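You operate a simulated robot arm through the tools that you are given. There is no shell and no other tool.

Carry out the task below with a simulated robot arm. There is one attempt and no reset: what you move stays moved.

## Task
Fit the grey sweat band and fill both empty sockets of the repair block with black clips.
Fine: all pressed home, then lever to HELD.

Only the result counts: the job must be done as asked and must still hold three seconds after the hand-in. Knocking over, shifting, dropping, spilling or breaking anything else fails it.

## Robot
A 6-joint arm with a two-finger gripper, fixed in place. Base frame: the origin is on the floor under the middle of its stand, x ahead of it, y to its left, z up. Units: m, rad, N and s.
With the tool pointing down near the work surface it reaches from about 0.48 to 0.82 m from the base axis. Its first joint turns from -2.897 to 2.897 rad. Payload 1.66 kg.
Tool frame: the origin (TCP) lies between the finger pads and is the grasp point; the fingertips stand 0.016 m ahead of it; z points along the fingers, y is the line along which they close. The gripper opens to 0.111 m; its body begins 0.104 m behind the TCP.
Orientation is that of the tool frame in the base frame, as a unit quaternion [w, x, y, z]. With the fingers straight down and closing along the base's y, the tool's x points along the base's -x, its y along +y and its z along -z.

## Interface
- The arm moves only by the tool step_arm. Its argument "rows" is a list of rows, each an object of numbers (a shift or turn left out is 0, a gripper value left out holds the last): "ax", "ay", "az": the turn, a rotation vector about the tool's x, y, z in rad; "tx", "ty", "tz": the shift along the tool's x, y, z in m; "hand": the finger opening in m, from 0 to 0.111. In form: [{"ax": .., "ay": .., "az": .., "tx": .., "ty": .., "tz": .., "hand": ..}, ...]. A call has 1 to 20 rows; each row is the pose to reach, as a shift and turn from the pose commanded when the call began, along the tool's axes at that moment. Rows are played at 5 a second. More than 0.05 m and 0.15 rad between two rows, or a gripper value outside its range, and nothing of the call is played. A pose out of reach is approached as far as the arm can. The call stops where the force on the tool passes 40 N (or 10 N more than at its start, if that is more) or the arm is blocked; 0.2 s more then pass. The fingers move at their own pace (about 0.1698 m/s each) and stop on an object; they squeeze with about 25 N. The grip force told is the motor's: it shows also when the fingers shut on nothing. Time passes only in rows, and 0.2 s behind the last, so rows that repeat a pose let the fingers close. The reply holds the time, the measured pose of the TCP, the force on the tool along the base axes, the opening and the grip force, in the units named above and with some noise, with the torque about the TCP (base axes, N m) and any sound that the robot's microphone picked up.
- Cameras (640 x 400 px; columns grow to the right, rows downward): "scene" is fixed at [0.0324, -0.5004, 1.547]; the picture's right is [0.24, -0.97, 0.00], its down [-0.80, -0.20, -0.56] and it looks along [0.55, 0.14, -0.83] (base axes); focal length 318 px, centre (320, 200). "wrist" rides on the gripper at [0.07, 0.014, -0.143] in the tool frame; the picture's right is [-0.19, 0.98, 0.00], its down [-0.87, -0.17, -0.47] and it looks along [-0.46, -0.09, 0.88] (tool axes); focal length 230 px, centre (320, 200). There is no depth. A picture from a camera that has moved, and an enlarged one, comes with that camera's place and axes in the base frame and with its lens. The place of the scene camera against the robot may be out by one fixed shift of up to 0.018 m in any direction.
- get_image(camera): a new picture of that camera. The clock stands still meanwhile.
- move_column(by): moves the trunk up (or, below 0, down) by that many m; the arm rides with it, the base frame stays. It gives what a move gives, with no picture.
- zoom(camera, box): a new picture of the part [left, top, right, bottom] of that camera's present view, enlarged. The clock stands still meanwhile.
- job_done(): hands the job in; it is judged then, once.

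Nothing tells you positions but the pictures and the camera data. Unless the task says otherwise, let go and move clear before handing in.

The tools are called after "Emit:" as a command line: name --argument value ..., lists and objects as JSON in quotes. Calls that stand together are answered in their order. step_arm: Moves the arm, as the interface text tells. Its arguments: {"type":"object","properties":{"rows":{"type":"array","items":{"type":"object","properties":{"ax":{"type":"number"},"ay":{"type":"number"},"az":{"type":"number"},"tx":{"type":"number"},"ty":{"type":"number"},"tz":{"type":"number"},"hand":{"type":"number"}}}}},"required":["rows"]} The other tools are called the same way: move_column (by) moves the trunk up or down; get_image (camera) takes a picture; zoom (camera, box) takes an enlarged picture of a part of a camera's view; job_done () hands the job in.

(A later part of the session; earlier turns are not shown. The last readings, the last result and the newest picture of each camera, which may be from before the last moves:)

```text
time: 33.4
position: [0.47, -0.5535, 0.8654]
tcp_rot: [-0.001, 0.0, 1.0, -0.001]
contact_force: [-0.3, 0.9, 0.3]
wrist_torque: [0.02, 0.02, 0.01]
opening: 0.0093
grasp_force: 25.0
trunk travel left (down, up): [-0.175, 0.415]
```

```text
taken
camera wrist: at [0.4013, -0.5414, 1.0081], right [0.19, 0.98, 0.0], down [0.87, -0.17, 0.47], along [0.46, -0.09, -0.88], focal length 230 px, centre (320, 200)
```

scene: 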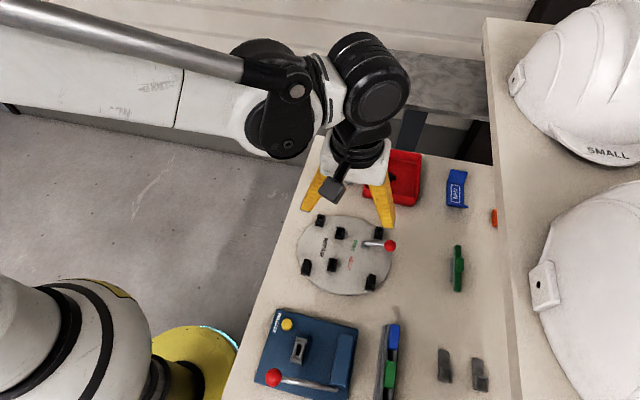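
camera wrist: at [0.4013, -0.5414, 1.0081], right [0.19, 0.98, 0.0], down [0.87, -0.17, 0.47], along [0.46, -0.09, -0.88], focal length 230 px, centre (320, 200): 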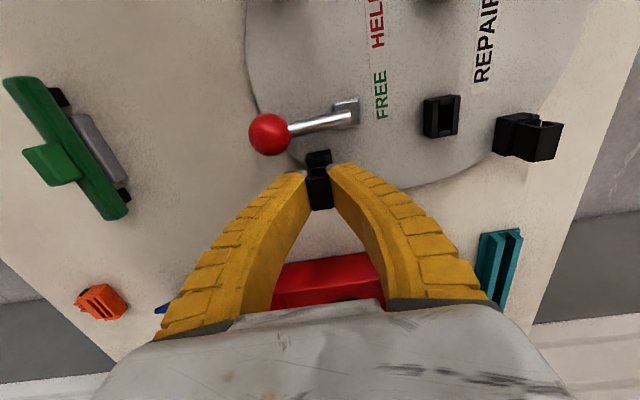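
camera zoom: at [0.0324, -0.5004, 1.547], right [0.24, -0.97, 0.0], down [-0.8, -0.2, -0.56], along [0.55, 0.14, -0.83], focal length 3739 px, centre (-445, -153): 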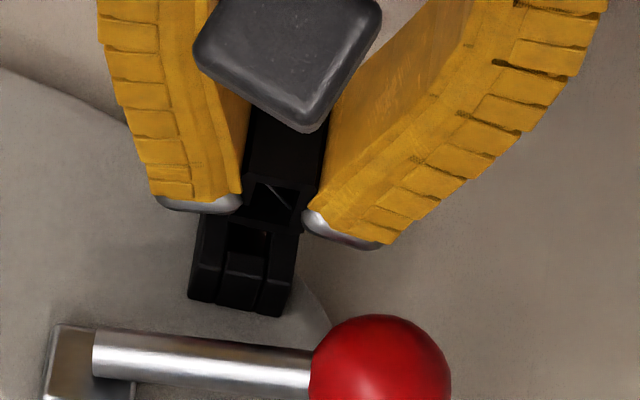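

The close view suggests the clip is about 1.4 mm too far to -y of socket E. I'll zoom the scene camera to confirm.

Emit:
zoom --camera "scene" --box '[377, 222, 401, 245]'

Emit:
zoom --camera "wrist" --box '[305, 145, 335, 170]'

```text
16.00 times, centred on (389, 234) of scene
camera zoom: at [0.0324, -0.5004, 1.547], right [0.24, -0.97, 0.0], down [-0.8, -0.2, -0.56], along [0.55, 0.14, -0.83], focal length 5086 px, centre (-784, -336)
```

zoom: 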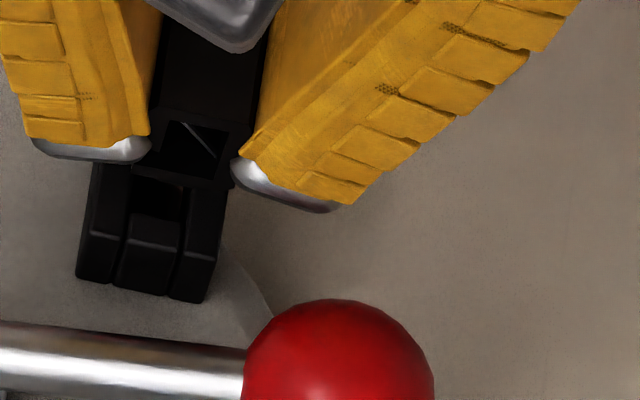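

```text
16.00 times, centred on (320, 158) of wrist
camera zoom: at [0.4013, -0.5414, 1.0081], right [0.19, 0.98, 0.0], down [0.87, -0.17, 0.47], along [0.46, -0.09, -0.88], focal length 3681 px, centre (320, 880)
```

zoom: 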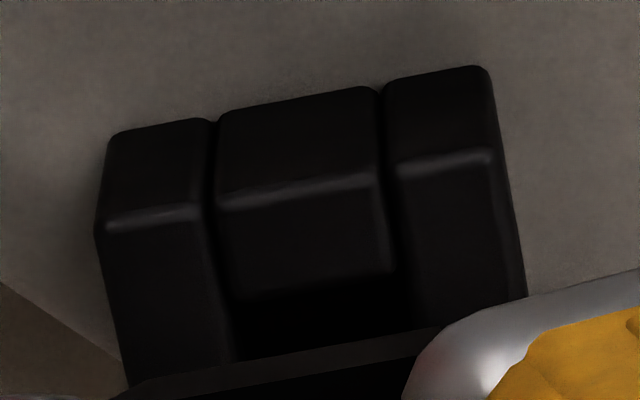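

Both cameras agree the clip needs to shift about +1.6 mm in y. I'll make that correction and descend gently to find contact.

Emit:
step_arm --rows '[{"tx": 0.0006, "ty": 0.0016}, {"tx": 0.0006, "ty": 0.0016, "tz": 0.003}, {"tx": 0.0006, "ty": 0.0016, "tz": 0.006}, {"tx": 0.0006, "ty": 0.0016, "tz": 0.009}]'

Emit:
zoom --camera "wrist" --box '[300, 145, 340, 180]'

Emit:
zoom --camera "scene" --box '[377, 222, 401, 245]'

```text
time: 34.4
position: [0.4689, -0.5537, 0.8565]
tcp_rot: [0.0, 0.001, 1.0, -0.001]
contact_force: [-1.4, -1.3, 3.8]
wrist_torque: [-0.01, 0.01, 0.0]
opening: 0.0104
grasp_force: 25.2
trunk travel left (down, up): [-0.175, 0.415]
```

```text
11.43 times, centred on (320, 162) of wrist
camera zoom: at [0.4004, -0.5403, 0.9983], right [0.19, 0.98, 0.0], down [0.87, -0.17, 0.47], along [0.46, -0.09, -0.88], focal length 2629 px, centre (320, 629)
```

zoom: 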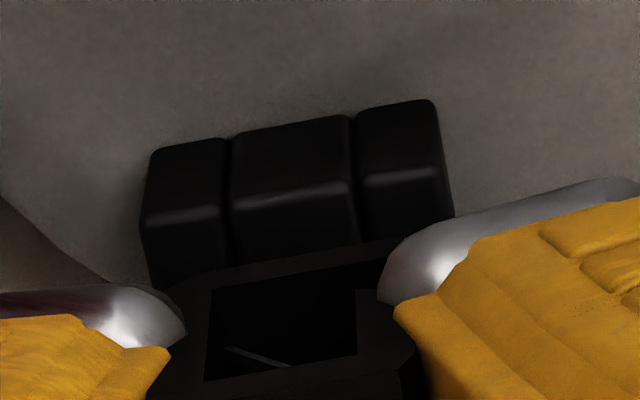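

```text
16.00 times, centred on (389, 234) of scene
camera zoom: at [0.0324, -0.5004, 1.547], right [0.24, -0.97, 0.0], down [-0.8, -0.2, -0.56], along [0.55, 0.14, -0.83], focal length 5086 px, centre (-784, -336)
```

zoom: 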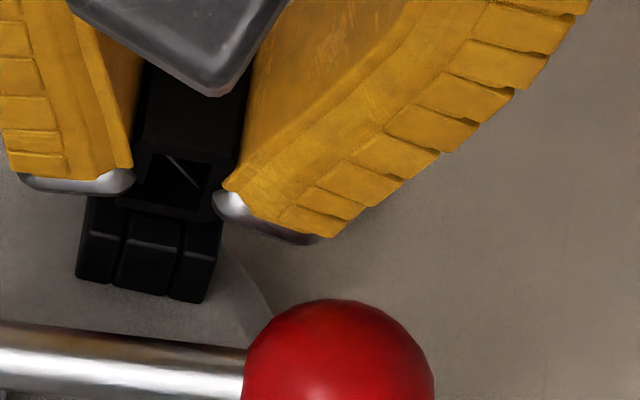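

There's light contact (3.8 N) with small side forces, so alignment looks good. Continuing down gently.

Emit:
step_arm --rows '[{"tz": 0.001}, {"tz": 0.002}, {"tz": 0.003}]'

Emit:
zoom --camera "scene" --box '[377, 222, 401, 245]'

```text
time: 35.2
position: [0.4691, -0.5543, 0.852]
tcp_rot: [0.0, 0.001, 1.0, 0.0]
contact_force: [-2.6, -2.0, 2.9]
wrist_torque: [-0.03, 0.02, 0.01]
opening: 0.0104
grasp_force: 25.3
trunk travel left (down, up): [-0.175, 0.415]
```

```text
16.00 times, centred on (389, 234) of scene
camera zoom: at [0.0324, -0.5004, 1.547], right [0.24, -0.97, 0.0], down [-0.8, -0.2, -0.56], along [0.55, 0.14, -0.83], focal length 5086 px, centre (-784, -336)
```

zoom: 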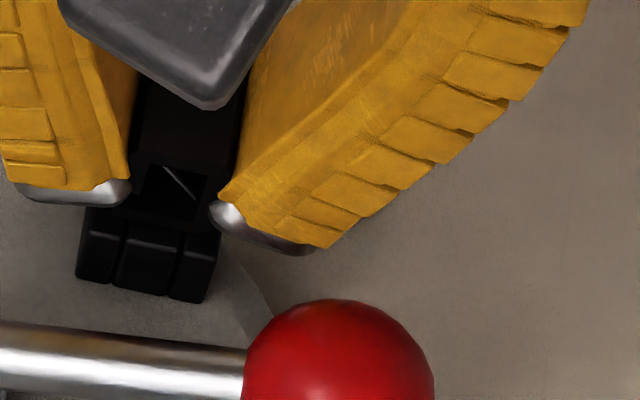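

The prongs are going in. I'll trim slightly toward the balanced position and keep pushing down.

Emit:
step_arm --rows '[{"tx": 0.0003, "ty": -0.0003, "tz": 0.001}, {"tx": 0.0003, "ty": -0.0003, "tz": 0.002}, {"tx": 0.0003, "ty": -0.0003, "tz": 0.003}, {"tx": 0.0003, "ty": -0.0003, "tz": 0.004}]'

Emit:
zoom --camera "scene" --box '[377, 222, 401, 245]'

```text
time: 36.2
position: [0.4691, -0.5534, 0.8474]
tcp_rot: [0.0, 0.0, 1.0, 0.0]
contact_force: [5.5, -0.9, 4.6]
wrist_torque: [0.0, -0.1, 0.03]
opening: 0.011
grasp_force: 25.3
trunk travel left (down, up): [-0.175, 0.415]
```

```text
16.00 times, centred on (389, 234) of scene
camera zoom: at [0.0324, -0.5004, 1.547], right [0.24, -0.97, 0.0], down [-0.8, -0.2, -0.56], along [0.55, 0.14, -0.83], focal length 5086 px, centre (-784, -336)
```

zoom: 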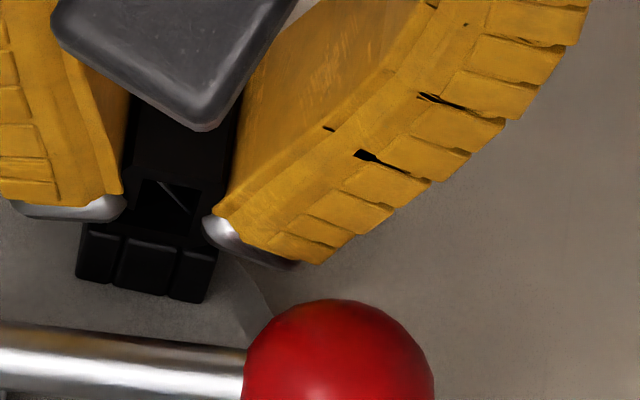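

It's still going down smoothly at 0.8474. I'll undo the x trim and push the last few millimetres.

Emit:
step_arm --rows '[{"tx": -0.0004, "tz": 0.001}, {"tx": -0.0004, "tz": 0.002}, {"tx": -0.0004, "tz": 0.003}]'

Emit:
zoom --camera "scene" --box '[377, 222, 401, 245]'

Emit:
zoom --camera "wrist" --box '[300, 145, 340, 180]'

```text
time: 37.0
position: [0.4678, -0.5536, 0.8444]
tcp_rot: [0.0, -0.001, 1.0, 0.0]
contact_force: [-3.0, 3.8, 10.4]
wrist_torque: [0.03, 0.06, 0.02]
opening: 0.0144
grasp_force: 24.4
trunk travel left (down, up): [-0.175, 0.415]
```

```text
16.00 times, centred on (389, 234) of scene
camera zoom: at [0.0324, -0.5004, 1.547], right [0.24, -0.97, 0.0], down [-0.8, -0.2, -0.56], along [0.55, 0.14, -0.83], focal length 5086 px, centre (-784, -336)
```

zoom: 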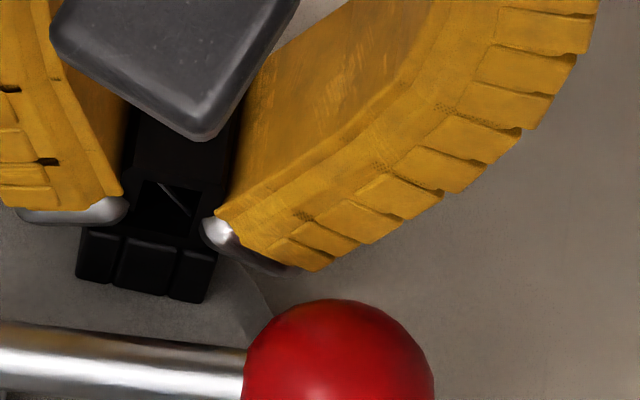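

```text
11.43 times, centred on (320, 162) of wrist
camera zoom: at [0.3994, -0.5402, 0.9886], right [0.19, 0.98, 0.0], down [0.87, -0.17, 0.47], along [0.46, -0.09, -0.88], focal length 2629 px, centre (320, 629)
```

zoom: 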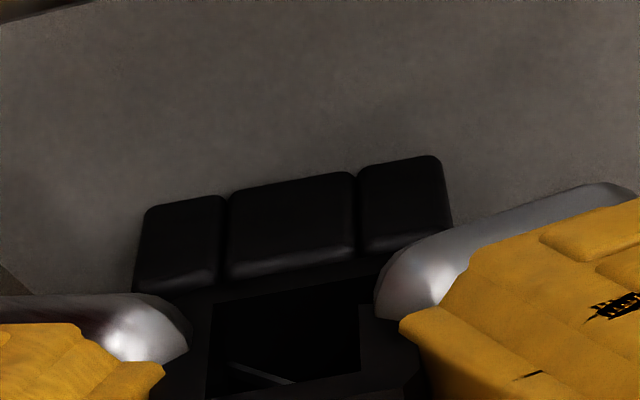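

The clip has stopped descending with its head on the rim and the force rising (10 N). I'll press a bit harder to be sure it's home.

Emit:
step_arm --rows '[{"tx": 0.0002, "ty": -0.0003, "tz": 0.001}, {"tx": 0.0002, "ty": -0.0003, "tz": 0.002}, {"tx": 0.0002, "ty": -0.0003, "tz": 0.003}]'

Emit:
zoom --camera "scene" --box '[377, 222, 401, 245]'

```text
time: 37.8
position: [0.4693, -0.5533, 0.8429]
tcp_rot: [0.0, 0.001, 1.0, 0.0]
contact_force: [-6.2, 0.9, 15.1]
wrist_torque: [-0.02, 0.07, 0.02]
opening: 0.0181
grasp_force: 24.9
trunk travel left (down, up): [-0.175, 0.415]
```

```text
16.00 times, centred on (389, 234) of scene
camera zoom: at [0.0324, -0.5004, 1.547], right [0.24, -0.97, 0.0], down [-0.8, -0.2, -0.56], along [0.55, 0.14, -0.83], focal length 5086 px, centre (-784, -336)
```

zoom: 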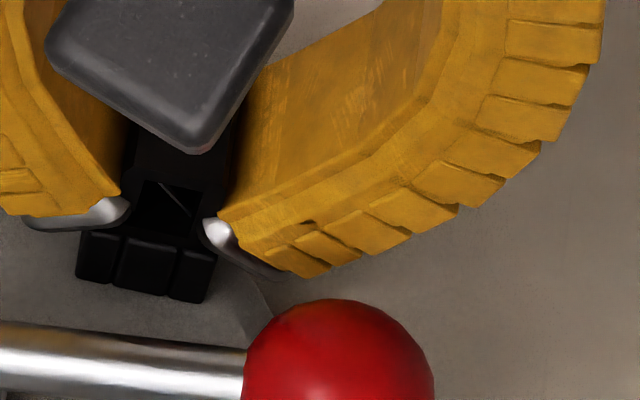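

The clip is at its stop. I'll ease off, open gently, lift, and then press from above with closed tips as I did at socket A.

Emit:
step_arm --rows '[{"tz": -0.002}, {"tz": -0.004}, {"tz": -0.004, "hand": 0.022}, {"tz": -0.004, "hand": 0.03}, {"tz": -0.004, "hand": 0.034}, {"tz": -0.02, "hand": 0.034}, {"tz": -0.04, "hand": 0.034}]'

Emit:
zoom --camera "scene" --box '[377, 222, 401, 245]'

Emit:
get_image --camera "wrist"

Emit:
zoom --camera "wrist" --box '[290, 120, 350, 200]'

```text
time: 39.4
position: [0.4707, -0.5536, 0.8814]
tcp_rot: [0.0, 0.0, 1.0, 0.0]
contact_force: [-0.1, -0.6, 0.4]
wrist_torque: [-0.03, 0.02, 0.01]
opening: 0.0369
grasp_force: 1.8
trunk travel left (down, up): [-0.175, 0.415]
```

```text
16.00 times, centred on (389, 234) of scene
camera zoom: at [0.0324, -0.5004, 1.547], right [0.24, -0.97, 0.0], down [-0.8, -0.2, -0.56], along [0.55, 0.14, -0.83], focal length 5086 px, centre (-784, -336)
```

zoom: 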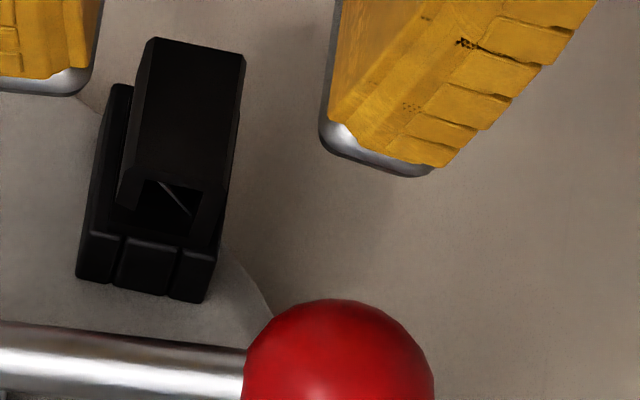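

```text
taken
camera wrist: at [0.4018, -0.5409, 1.0245], right [0.19, 0.98, 0.0], down [0.87, -0.17, 0.47], along [0.46, -0.09, -0.88], focal length 230 px, centre (320, 200)
```

wrist: 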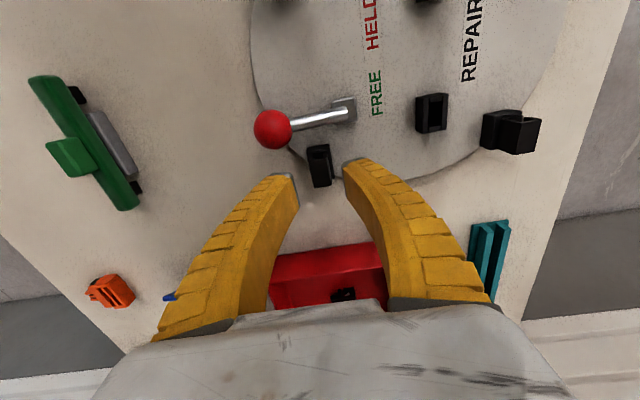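

```text
5.00 times, centred on (320, 160) of wrist
camera zoom: at [0.4018, -0.5409, 1.0245], right [0.19, 0.98, 0.0], down [0.87, -0.17, 0.47], along [0.46, -0.09, -0.88], focal length 1150 px, centre (320, 400)
```

zoom: 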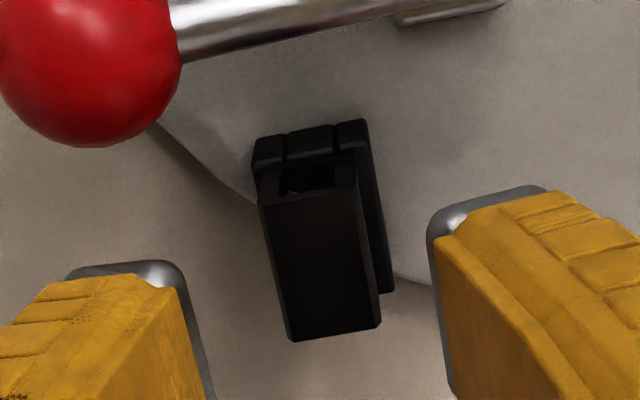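

Clip E's seating matches the others. I'll give it the same press from above with closed tips.

Emit:
step_arm --rows '[{"tx": 0.0018, "ty": 0.0009, "hand": 0.0}, {"tx": 0.0018, "ty": 0.0009, "hand": 0.0}, {"tx": 0.0018, "ty": 0.0009, "tz": 0.006}, {"tx": 0.0018, "ty": 0.0009, "tz": 0.012}, {"tx": 0.0018, "ty": 0.0009, "tz": 0.016}, {"tx": 0.0018, "ty": 0.0009, "tz": 0.019}, {"tx": 0.0018, "ty": 0.0009, "tz": 0.022}, {"tx": 0.0018, "ty": 0.0009, "tz": 0.025}]'

```text
time: 41.2
position: [0.4668, -0.5528, 0.8564]
tcp_rot: [0.001, -0.001, 1.0, -0.001]
contact_force: [2.6, 0.6, 20.5]
wrist_torque: [-0.02, -0.04, -0.03]
opening: 0.0059
grasp_force: 24.5
trunk travel left (down, up): [-0.175, 0.415]
```

Pressed with 20.5 N. I'll lift off, re-check the clip, and move to the band.

Emit:
step_arm --rows '[{"tz": -0.015}, {"tz": -0.045}, {"tz": -0.075}, {"tz": -0.075, "tx": -0.04, "ty": 0.025, "hand": 0.04}, {"tz": -0.075, "tx": -0.08, "ty": 0.05, "hand": 0.04}, {"tz": -0.075, "tx": -0.12, "ty": 0.075, "hand": 0.04}, {"tz": -0.07, "tx": -0.16, "ty": 0.1, "hand": 0.04}, {"tz": -0.06, "tx": -0.19, "ty": 0.108, "hand": 0.04}, {"tz": -0.06, "tx": -0.19, "ty": 0.108, "hand": 0.04}]'

Emit:
get_image --camera "wrist"

Emit:
zoom --camera "scene" --box '[377, 222, 401, 245]'

Emit:
zoom --camera "wrist" --box '[280, 120, 370, 240]'

```text
time: 43.2
position: [0.6586, -0.4457, 0.9177]
tcp_rot: [0.0, 0.0, 1.0, 0.001]
contact_force: [0.5, -1.1, 0.0]
wrist_torque: [0.02, 0.02, -0.01]
opening: 0.0425
grasp_force: 1.5
trunk travel left (down, up): [-0.175, 0.415]
```

```text
taken
camera wrist: at [0.5898, -0.4322, 1.0599], right [0.19, 0.98, 0.0], down [0.87, -0.17, 0.47], along [0.46, -0.09, -0.88], focal length 230 px, centre (320, 200)
```

wrist: 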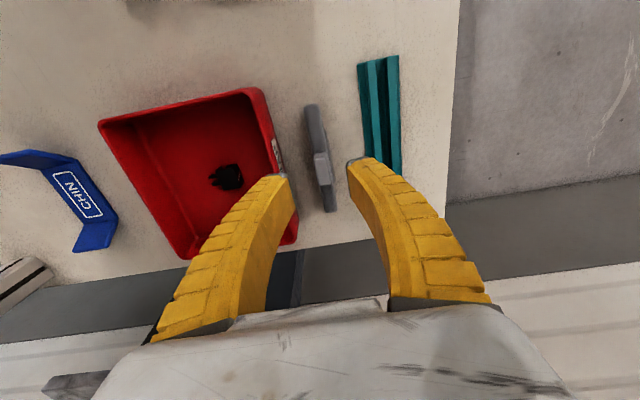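

```text
16.00 times, centred on (389, 234) of scene
camera zoom: at [0.0324, -0.5004, 1.547], right [0.24, -0.97, 0.0], down [-0.8, -0.2, -0.56], along [0.55, 0.14, -0.83], focal length 5086 px, centre (-784, -336)
```

zoom: 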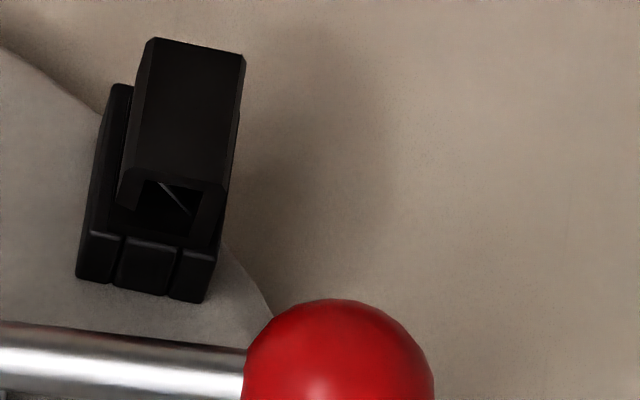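

```text
3.33 times, centred on (325, 180) of wrist
camera zoom: at [0.5898, -0.4322, 1.0599], right [0.19, 0.98, 0.0], down [0.87, -0.17, 0.47], along [0.46, -0.09, -0.88], focal length 767 px, centre (303, 267)
```

zoom: 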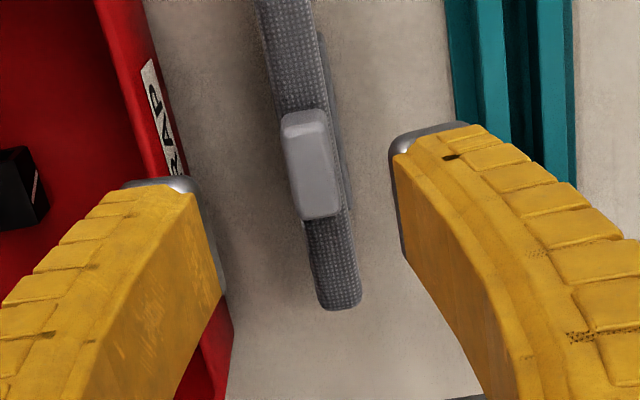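

Clip E is unchanged and home. The band's grip tab is centred near (0.6675,-0.444) with its top at about 0.852. I'll go down around the tab with the fingers narrowed to clear the scrap tray and the rack.

Emit:
step_arm --rows '[{"tx": -0.0077, "ty": 0.0022, "tz": 0.01, "hand": 0.032}, {"tx": -0.0077, "ty": 0.0022, "tz": 0.025, "hand": 0.032}, {"tx": -0.0077, "ty": 0.0022, "tz": 0.035, "hand": 0.032}]'

Emit:
get_image --camera "wrist"

Emit:
zoom --camera "wrist" --box '[280, 130, 370, 240]'

Emit:
zoom --camera "scene" --box '[310, 110, 410, 200]'

```text
time: 44.0
position: [0.6641, -0.4441, 0.8814]
tcp_rot: [0.0, 0.001, 1.0, 0.0]
contact_force: [-0.2, -0.4, 0.0]
wrist_torque: [0.01, -0.01, 0.0]
opening: 0.0346
grasp_force: 2.0
trunk travel left (down, up): [-0.175, 0.415]
```

```text
taken
camera wrist: at [0.5956, -0.4301, 1.0241], right [0.19, 0.98, 0.0], down [0.87, -0.17, 0.47], along [0.46, -0.09, -0.88], focal length 230 px, centre (320, 200)
```

wrist: 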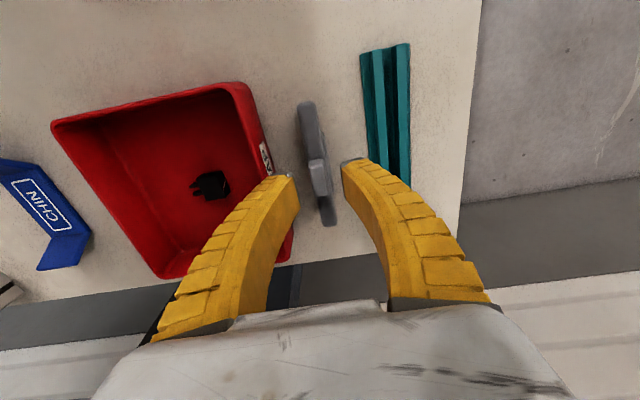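

```text
3.64 times, centred on (325, 185) of wrist
camera zoom: at [0.5956, -0.4301, 1.0241], right [0.19, 0.98, 0.0], down [0.87, -0.17, 0.47], along [0.46, -0.09, -0.88], focal length 837 px, centre (302, 254)
```

zoom: 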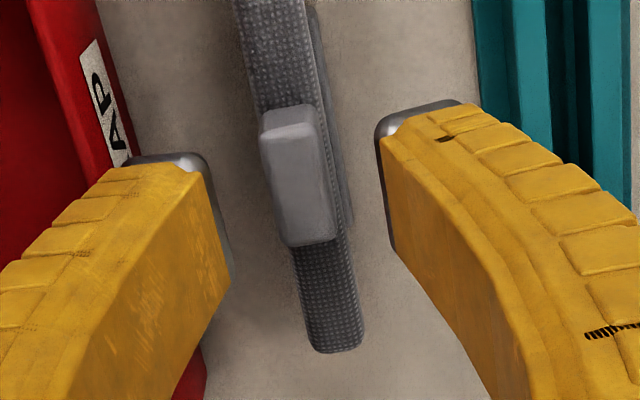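

```text
4.44 times, centred on (360, 155) of scene
camera zoom: at [0.0324, -0.5004, 1.547], right [0.24, -0.97, 0.0], down [-0.8, -0.2, -0.56], along [0.55, 0.14, -0.83], focal length 1413 px, centre (142, 400)
```

zoom: 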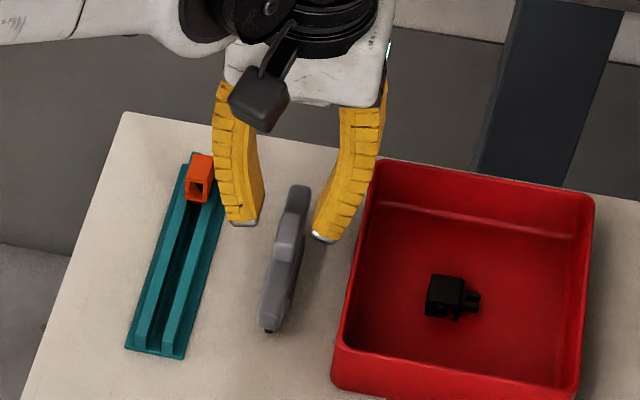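

The tab is aligned in y, and its centre is about 3 mm further in +x. I'll adjust, descend to TCP z≈0.8505 and grip the tab.

Emit:
step_arm --rows '[{"tx": -0.003, "tz": 0.01}, {"tx": -0.003, "tz": 0.02}, {"tx": -0.003, "tz": 0.03}, {"tx": -0.003, "tz": 0.03, "hand": 0.016}, {"tx": -0.003, "tz": 0.03, "hand": 0.0}, {"tx": -0.003, "tz": 0.03, "hand": 0.0}, {"tx": -0.003, "tz": 0.03, "hand": 0.0}]'

Emit:
zoom --camera "wrist" --box '[270, 100, 370, 240]'

Emit:
zoom --camera "scene" --box '[320, 130, 380, 190]'

```text
time: 45.6
position: [0.668, -0.4438, 0.8521]
tcp_rot: [0.0, 0.001, 1.0, 0.001]
contact_force: [0.3, -1.8, 3.9]
wrist_torque: [0.0, 0.0, 0.01]
opening: 0.0102
grasp_force: 25.0
trunk travel left (down, up): [-0.175, 0.415]
```

```text
2.86 times, centred on (320, 170) of wrist
camera zoom: at [0.5993, -0.4301, 0.9938], right [0.19, 0.98, 0.0], down [0.87, -0.17, 0.47], along [0.46, -0.09, -0.88], focal length 657 px, centre (320, 286)
```

zoom: 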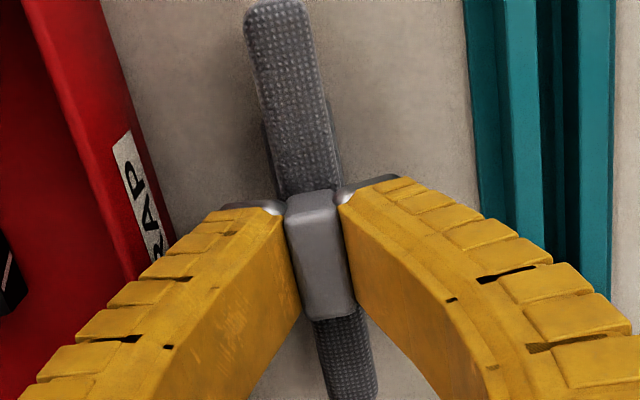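

```text
6.67 times, centred on (350, 160) of scene
camera zoom: at [0.0324, -0.5004, 1.547], right [0.24, -0.97, 0.0], down [-0.8, -0.2, -0.56], along [0.55, 0.14, -0.83], focal length 2119 px, centre (120, 467)
```

zoom: 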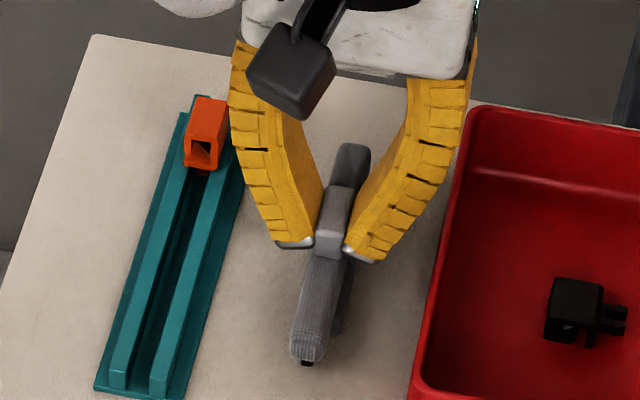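

The tab is gripped centrally. Lifting the band straight up.

Emit:
step_arm --rows '[{"tz": -0.005}, {"tz": -0.012}, {"tz": -0.022}, {"tz": -0.035}, {"tz": -0.05}, {"tz": -0.065}]'

Emit:
get_image --camera "wrist"

Emit:
get_image --camera "scene"

Emit:
zoom --camera "wrist" --box '[270, 100, 370, 240]'

Emit:
zoom --camera "scene" --box '[320, 130, 380, 190]'

```text
time: 47.0
position: [0.6693, -0.4434, 0.9174]
tcp_rot: [-0.001, 0.0, 1.0, 0.0]
contact_force: [-0.8, -0.8, 0.0]
wrist_torque: [0.02, -0.03, -0.02]
opening: 0.0084
grasp_force: 25.0
trunk travel left (down, up): [-0.175, 0.415]
```

```text
taken
camera wrist: at [0.6002, -0.4305, 1.059], right [0.19, 0.98, 0.0], down [0.87, -0.17, 0.47], along [0.46, -0.09, -0.88], focal length 230 px, centre (320, 200)
```

wrist: 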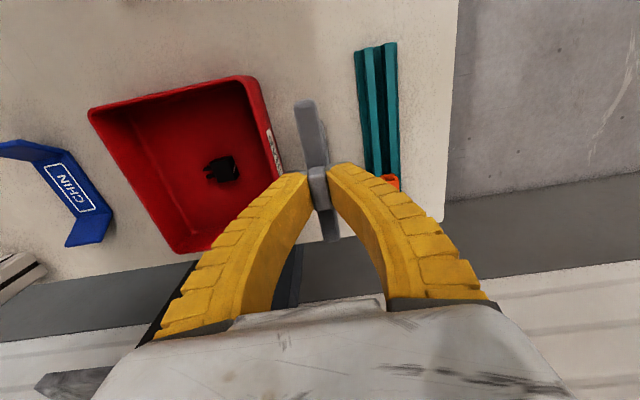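

```text
taken
```

scene: 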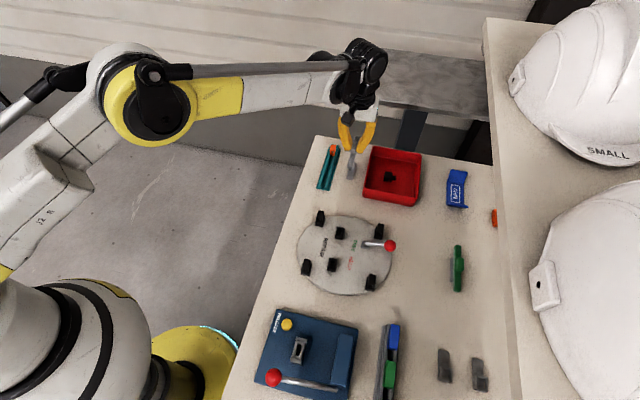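

```text
2.86 times, centred on (320, 170) of wrist
camera zoom: at [0.6002, -0.4305, 1.059], right [0.19, 0.98, 0.0], down [0.87, -0.17, 0.47], along [0.46, -0.09, -0.88], focal length 657 px, centre (320, 286)
```

zoom: 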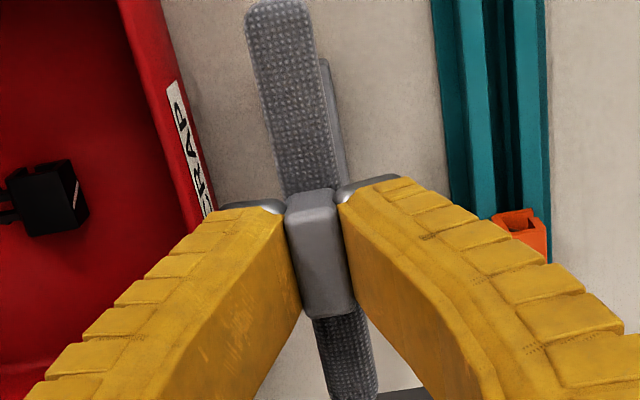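

```text
6.67 times, centred on (350, 160) of scene
camera zoom: at [0.0324, -0.5004, 1.547], right [0.24, -0.97, 0.0], down [-0.8, -0.2, -0.56], along [0.55, 0.14, -0.83], focal length 2119 px, centre (120, 467)
```

zoom: 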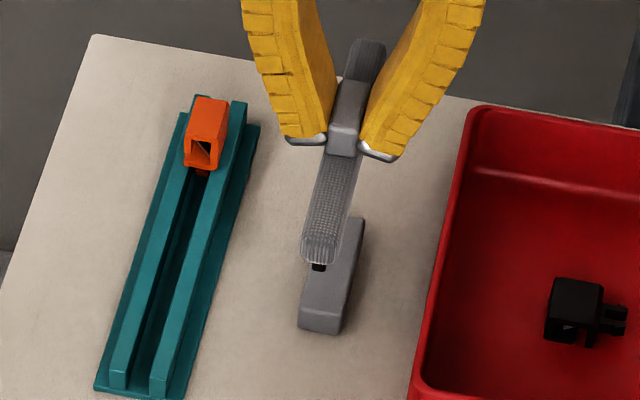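

The grey strip stays behind as a separate stand, so the band with its two black pins came off cleanly. I'll carry it near the plate and measure both inner sockets with a clear view.

Emit:
step_arm --rows '[{"tx": 0.02, "tz": -0.012}, {"tx": 0.06, "ty": -0.008, "tz": -0.015}, {"tx": 0.1, "ty": -0.016, "tz": -0.015}, {"tx": 0.14, "ty": -0.024, "tz": -0.015}, {"tx": 0.18, "ty": -0.032, "tz": -0.015}, {"tx": 0.22, "ty": -0.04, "tz": -0.015}, {"tx": 0.228, "ty": -0.042, "tz": -0.015}, {"tx": 0.228, "ty": -0.042, "tz": -0.015}]'

Emit:
get_image --camera "wrist"

Emit:
zoom --camera "wrist" --box '[325, 20, 395, 175]'

Emit:
zoom --camera "wrist" --box '[280, 85, 360, 250]'

```text
time: 48.8
position: [0.4396, -0.4846, 0.9317]
tcp_rot: [0.0, 0.0, 1.0, 0.0]
contact_force: [-0.3, 0.4, 0.1]
wrist_torque: [-0.01, 0.01, -0.01]
opening: 0.0084
grasp_force: 25.3
trunk travel left (down, up): [-0.175, 0.415]
```

```text
taken
camera wrist: at [0.3703, -0.4715, 1.074], right [0.19, 0.98, 0.0], down [0.87, -0.17, 0.47], along [0.46, -0.09, -0.88], focal length 230 px, centre (320, 200)
```

wrist: 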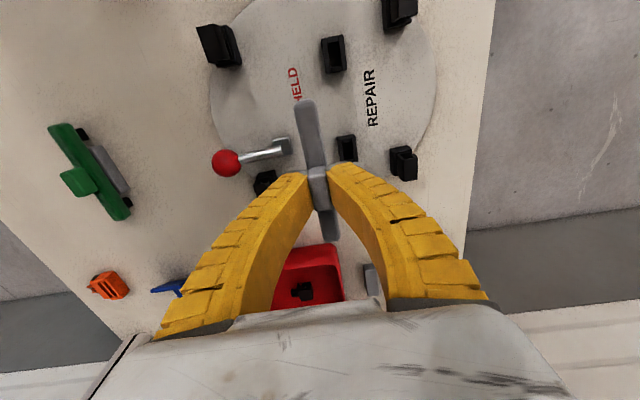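

```text
2.58 times, centred on (360, 98) of wrist
camera zoom: at [0.3703, -0.4715, 1.074], right [0.19, 0.98, 0.0], down [0.87, -0.17, 0.47], along [0.46, -0.09, -0.88], focal length 594 px, centre (217, 464)
```

zoom: 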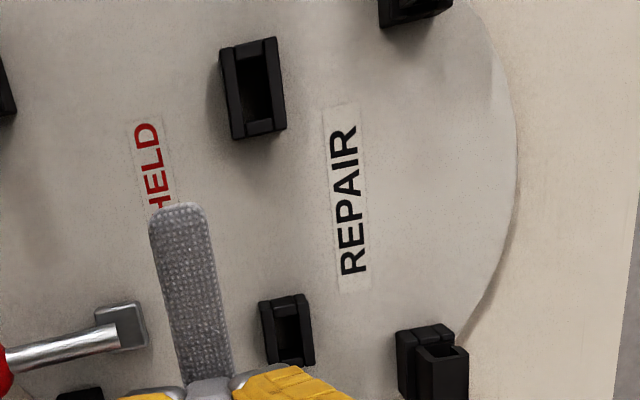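

```text
2.42 times, centred on (320, 168) of wrist
camera zoom: at [0.3703, -0.4715, 1.074], right [0.19, 0.98, 0.0], down [0.87, -0.17, 0.47], along [0.46, -0.09, -0.88], focal length 558 px, centre (320, 279)
```

zoom: 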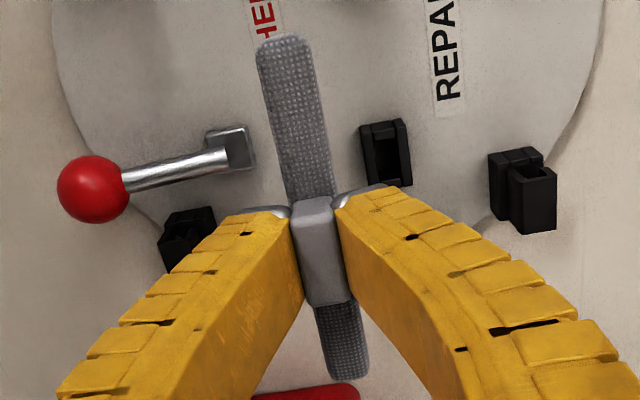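

Both inner sockets are visible. I'll zoom on each for precision, and on the two band ends.

Emit:
zoom --camera "wrist" --box '[315, 28, 355, 78]'

Emit:
zoom --camera "wrist" --box '[325, 128, 370, 170]'

Emit:
zoom --camera "wrist" --box '[285, 90, 345, 170]'

Emit:
zoom --camera "wrist" --box '[300, 160, 350, 250]'

```text
8.00 times, centred on (335, 53) of wrist
camera zoom: at [0.3703, -0.4715, 1.074], right [0.19, 0.98, 0.0], down [0.87, -0.17, 0.47], along [0.46, -0.09, -0.88], focal length 1841 px, centre (200, 1376)
```

zoom: 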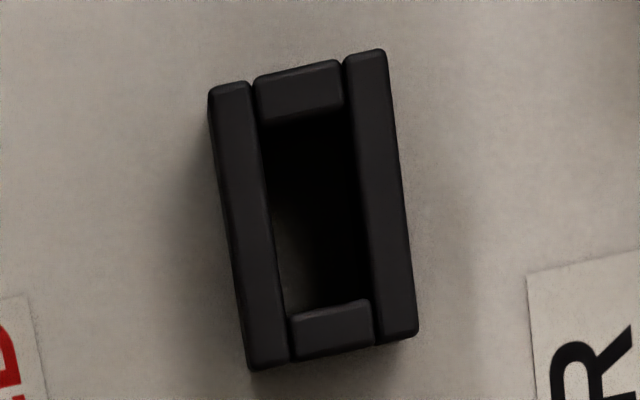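

```text
9.52 times, centred on (348, 149) of wrist
camera zoom: at [0.3703, -0.4715, 1.074], right [0.19, 0.98, 0.0], down [0.87, -0.17, 0.47], along [0.46, -0.09, -0.88], focal length 2191 px, centre (58, 686)
```

zoom: 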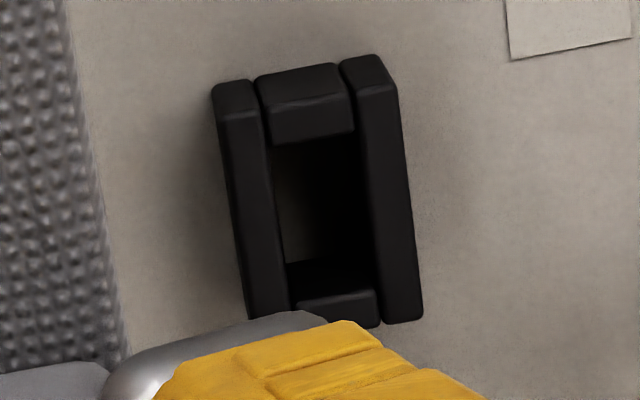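

```text
5.00 times, centred on (315, 130) of wrist
camera zoom: at [0.3703, -0.4715, 1.074], right [0.19, 0.98, 0.0], down [0.87, -0.17, 0.47], along [0.46, -0.09, -0.88], focal length 1150 px, centre (345, 550)
```

zoom: 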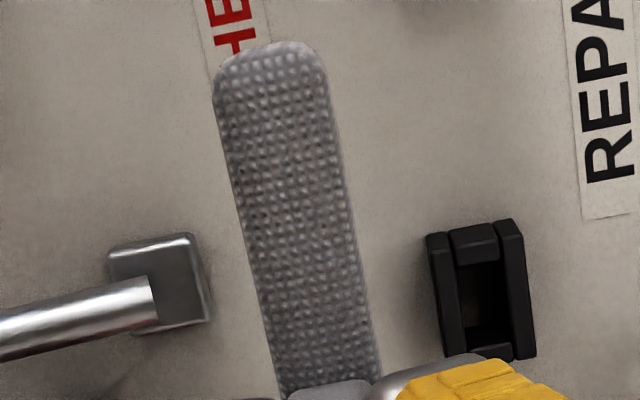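

```text
4.44 times, centred on (325, 205) of wrist
camera zoom: at [0.3703, -0.4715, 1.074], right [0.19, 0.98, 0.0], down [0.87, -0.17, 0.47], along [0.46, -0.09, -0.88], focal length 1022 px, centre (298, 178)
```

zoom: 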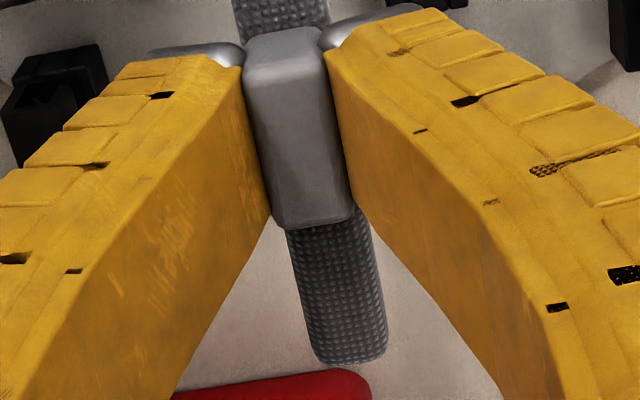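

The sockets' axis is parallel to the tool x, while the band is yawed about 0.017 rad in the grip. I'll rotate to cancel that, move over the socket midpoint, and stop about 1 cm above.

Emit:
step_arm --rows '[{"tx": 0.02, "ty": 0.015, "az": -0.008}, {"tx": 0.0389, "ty": 0.0301, "az": -0.017}, {"tx": 0.0389, "ty": 0.0301, "tz": 0.02, "az": -0.017}, {"tx": 0.0389, "ty": 0.0301, "tz": 0.04, "az": -0.017}, {"tx": 0.0389, "ty": 0.0301, "tz": 0.05, "az": -0.017}, {"tx": 0.0389, "ty": 0.0301, "tz": 0.05, "az": -0.017}]'

Emit:
get_image --camera "wrist"

Emit:
zoom --camera "wrist" --box '[270, 70, 350, 170]'

Emit:
zoom --camera "scene" --box '[310, 215, 370, 280]'

```text
time: 50.2
position: [0.4024, -0.4561, 0.8808]
tcp_rot: [0.0, -0.008, 1.0, -0.001]
contact_force: [-0.7, 0.1, -1.3]
wrist_torque: [-0.02, 0.02, -0.01]
opening: 0.0086
grasp_force: 25.6
trunk travel left (down, up): [-0.175, 0.415]
```

```text
taken
camera wrist: at [0.3331, -0.4437, 1.0234], right [0.17, 0.98, 0.0], down [0.87, -0.15, 0.47], along [0.46, -0.08, -0.88], focal length 230 px, centre (320, 200)
```

wrist: 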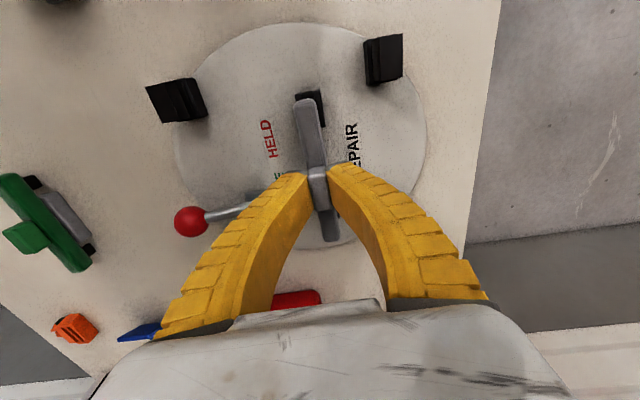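

```text
4.00 times, centred on (310, 120) of wrist
camera zoom: at [0.3331, -0.4437, 1.0234], right [0.17, 0.98, 0.0], down [0.87, -0.15, 0.47], along [0.46, -0.08, -0.88], focal length 920 px, centre (360, 520)
```

zoom: 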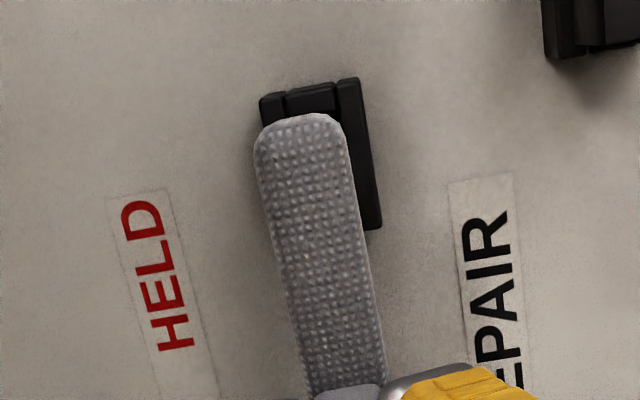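

```text
6.15 times, centred on (340, 248) of scene
camera zoom: at [0.0324, -0.5004, 1.547], right [0.24, -0.97, 0.0], down [-0.8, -0.2, -0.56], along [0.55, 0.14, -0.83], focal length 1956 px, centre (197, -92)
```

zoom: 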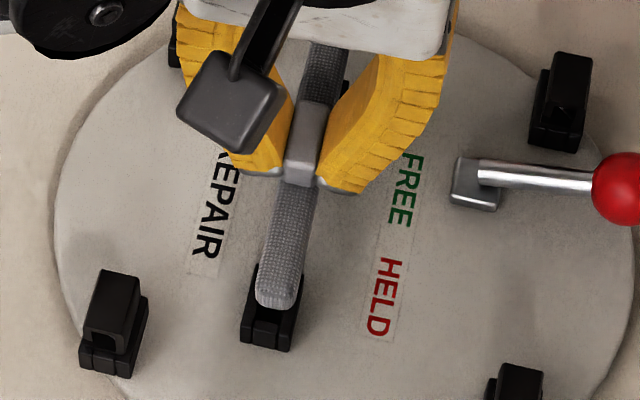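

The band is lined up over both inner sockets within a millimetre or two. I'll zoom tighter in both cameras for the fine correction.

Emit:
zoom --camera "scene" --box '[318, 252, 342, 275]'

Emit:
zoom --camera "wrist" --box '[295, 85, 335, 130]'

Emit:
zoom --camera "scene" --box '[332, 222, 356, 250]'

```text
16.00 times, centred on (330, 264) of scene
camera zoom: at [0.0324, -0.5004, 1.547], right [0.24, -0.97, 0.0], down [-0.8, -0.2, -0.56], along [0.55, 0.14, -0.83], focal length 5086 px, centre (160, -816)
```

zoom: 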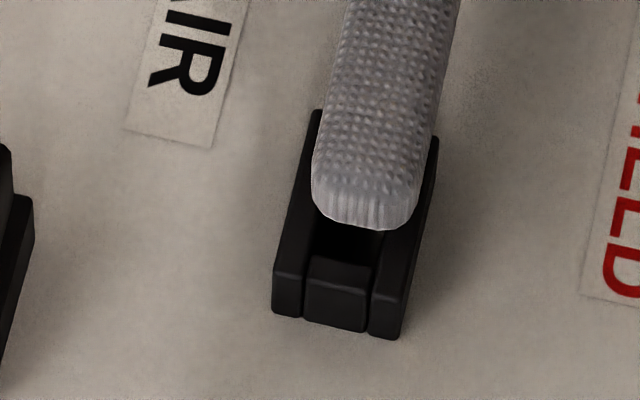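

```text
8.89 times, centred on (315, 108) of wrist
camera zoom: at [0.3331, -0.4437, 1.0234], right [0.17, 0.98, 0.0], down [0.87, -0.15, 0.47], along [0.46, -0.08, -0.88], focal length 2045 px, centre (364, 1022)
```

zoom: 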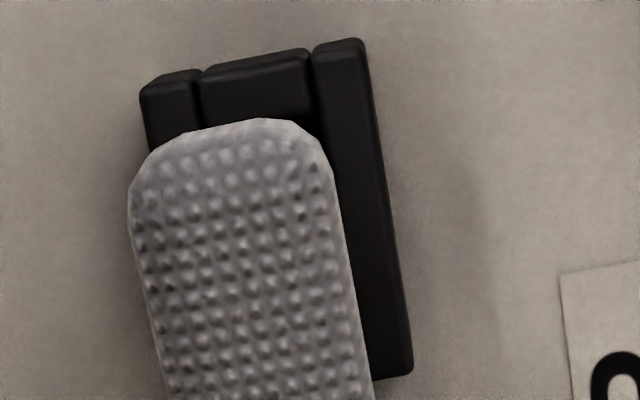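

```text
14.29 times, centred on (344, 236) of scene
camera zoom: at [0.0324, -0.5004, 1.547], right [0.24, -0.97, 0.0], down [-0.8, -0.2, -0.56], along [0.55, 0.14, -0.83], focal length 4541 px, centre (-23, -314)
```

zoom: 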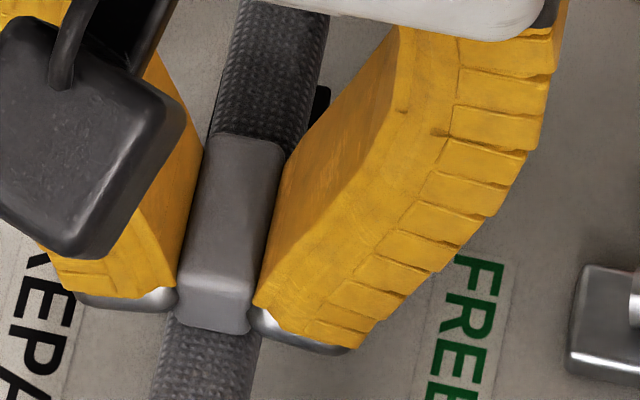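

The near end needs about +1.4 mm in y. I'll look closer at the far end, where a piece of socket B1 shows beside the band, to check the yaw.

Emit:
zoom --camera "scene" --box '[338, 218, 356, 235]'

Emit:
zoom --camera "wrist" --box '[300, 170, 360, 250]'

```text
16.00 times, centred on (347, 226) of scene
camera zoom: at [0.0324, -0.5004, 1.547], right [0.24, -0.97, 0.0], down [-0.8, -0.2, -0.56], along [0.55, 0.14, -0.83], focal length 5086 px, centre (-112, -224)
```

zoom: 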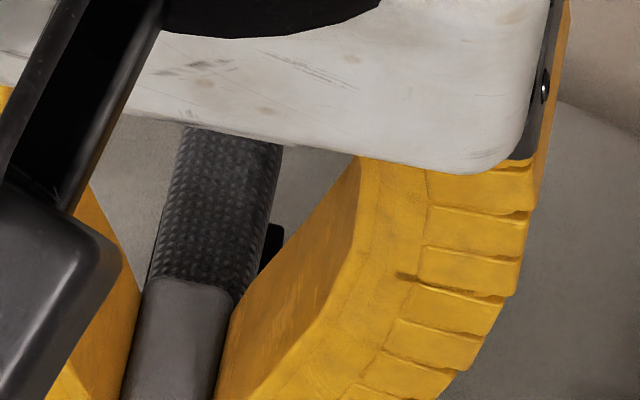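

```text
5.00 times, centred on (330, 210) of wrist
camera zoom: at [0.3331, -0.4437, 1.0234], right [0.17, 0.98, 0.0], down [0.87, -0.15, 0.47], along [0.46, -0.08, -0.88], focal length 1150 px, centre (270, 150)
```

zoom: 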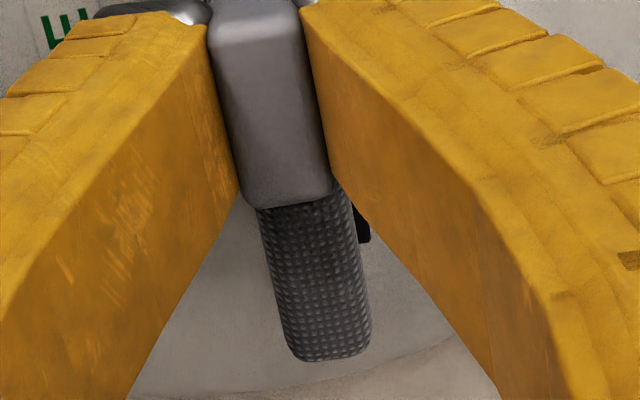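

Measurements put the socket midpoint about 1 mm back (-x) and 0.7 mm to +y of the band's centre, with about 0.008 rad of residual yaw. I'll apply these and descend gently to first contact.

Emit:
step_arm --rows '[{"tx": 0.001, "ty": 0.0008, "az": 0.008}, {"tx": 0.001, "ty": 0.0008, "az": 0.008, "tz": 0.004}, {"tx": 0.001, "ty": 0.0008, "az": 0.008, "tz": 0.007}, {"tx": 0.001, "ty": 0.0008, "az": 0.008, "tz": 0.009}]'

Emit:
zoom --camera "scene" --box '[318, 252, 342, 275]'

Emit:
zoom --camera "wrist" --box '[295, 80, 335, 130]'

Emit:
zoom --camera "wrist" --box '[300, 190, 360, 250]'

```text
time: 51.2
position: [0.3986, -0.4547, 0.8722]
tcp_rot: [-0.001, -0.003, 1.0, -0.001]
contact_force: [0.5, 2.2, 1.8]
wrist_torque: [0.06, 0.04, -0.01]
opening: 0.0098
grasp_force: 25.2
trunk travel left (down, up): [-0.175, 0.415]
```

```text
16.00 times, centred on (330, 264) of scene
camera zoom: at [0.0324, -0.5004, 1.547], right [0.24, -0.97, 0.0], down [-0.8, -0.2, -0.56], along [0.55, 0.14, -0.83], focal length 5086 px, centre (160, -816)
```

zoom: 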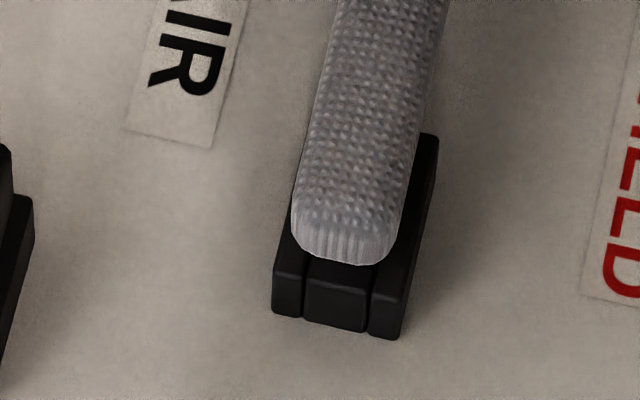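

```text
8.00 times, centred on (315, 105) of wrist
camera zoom: at [0.3305, -0.442, 1.0151], right [0.18, 0.98, 0.0], down [0.87, -0.16, 0.47], along [0.46, -0.09, -0.88], focal length 1841 px, centre (360, 960)
```

zoom: 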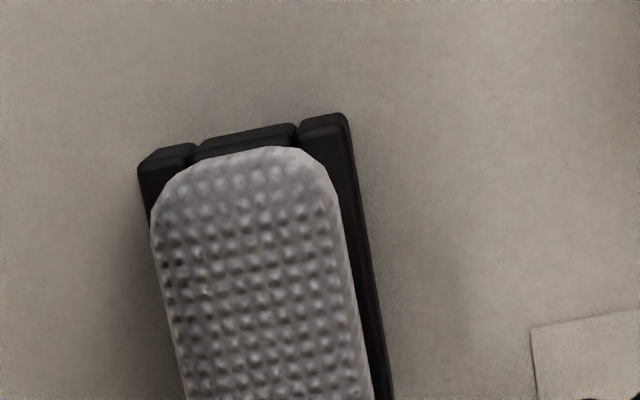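

```text
6.67 times, centred on (330, 220) of wrist
camera zoom: at [0.3305, -0.442, 1.0151], right [0.18, 0.98, 0.0], down [0.87, -0.16, 0.47], along [0.46, -0.09, -0.88], focal length 1534 px, centre (253, 67)
```

zoom: 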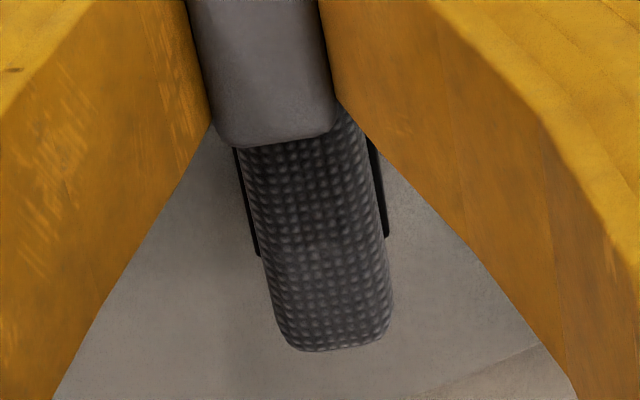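

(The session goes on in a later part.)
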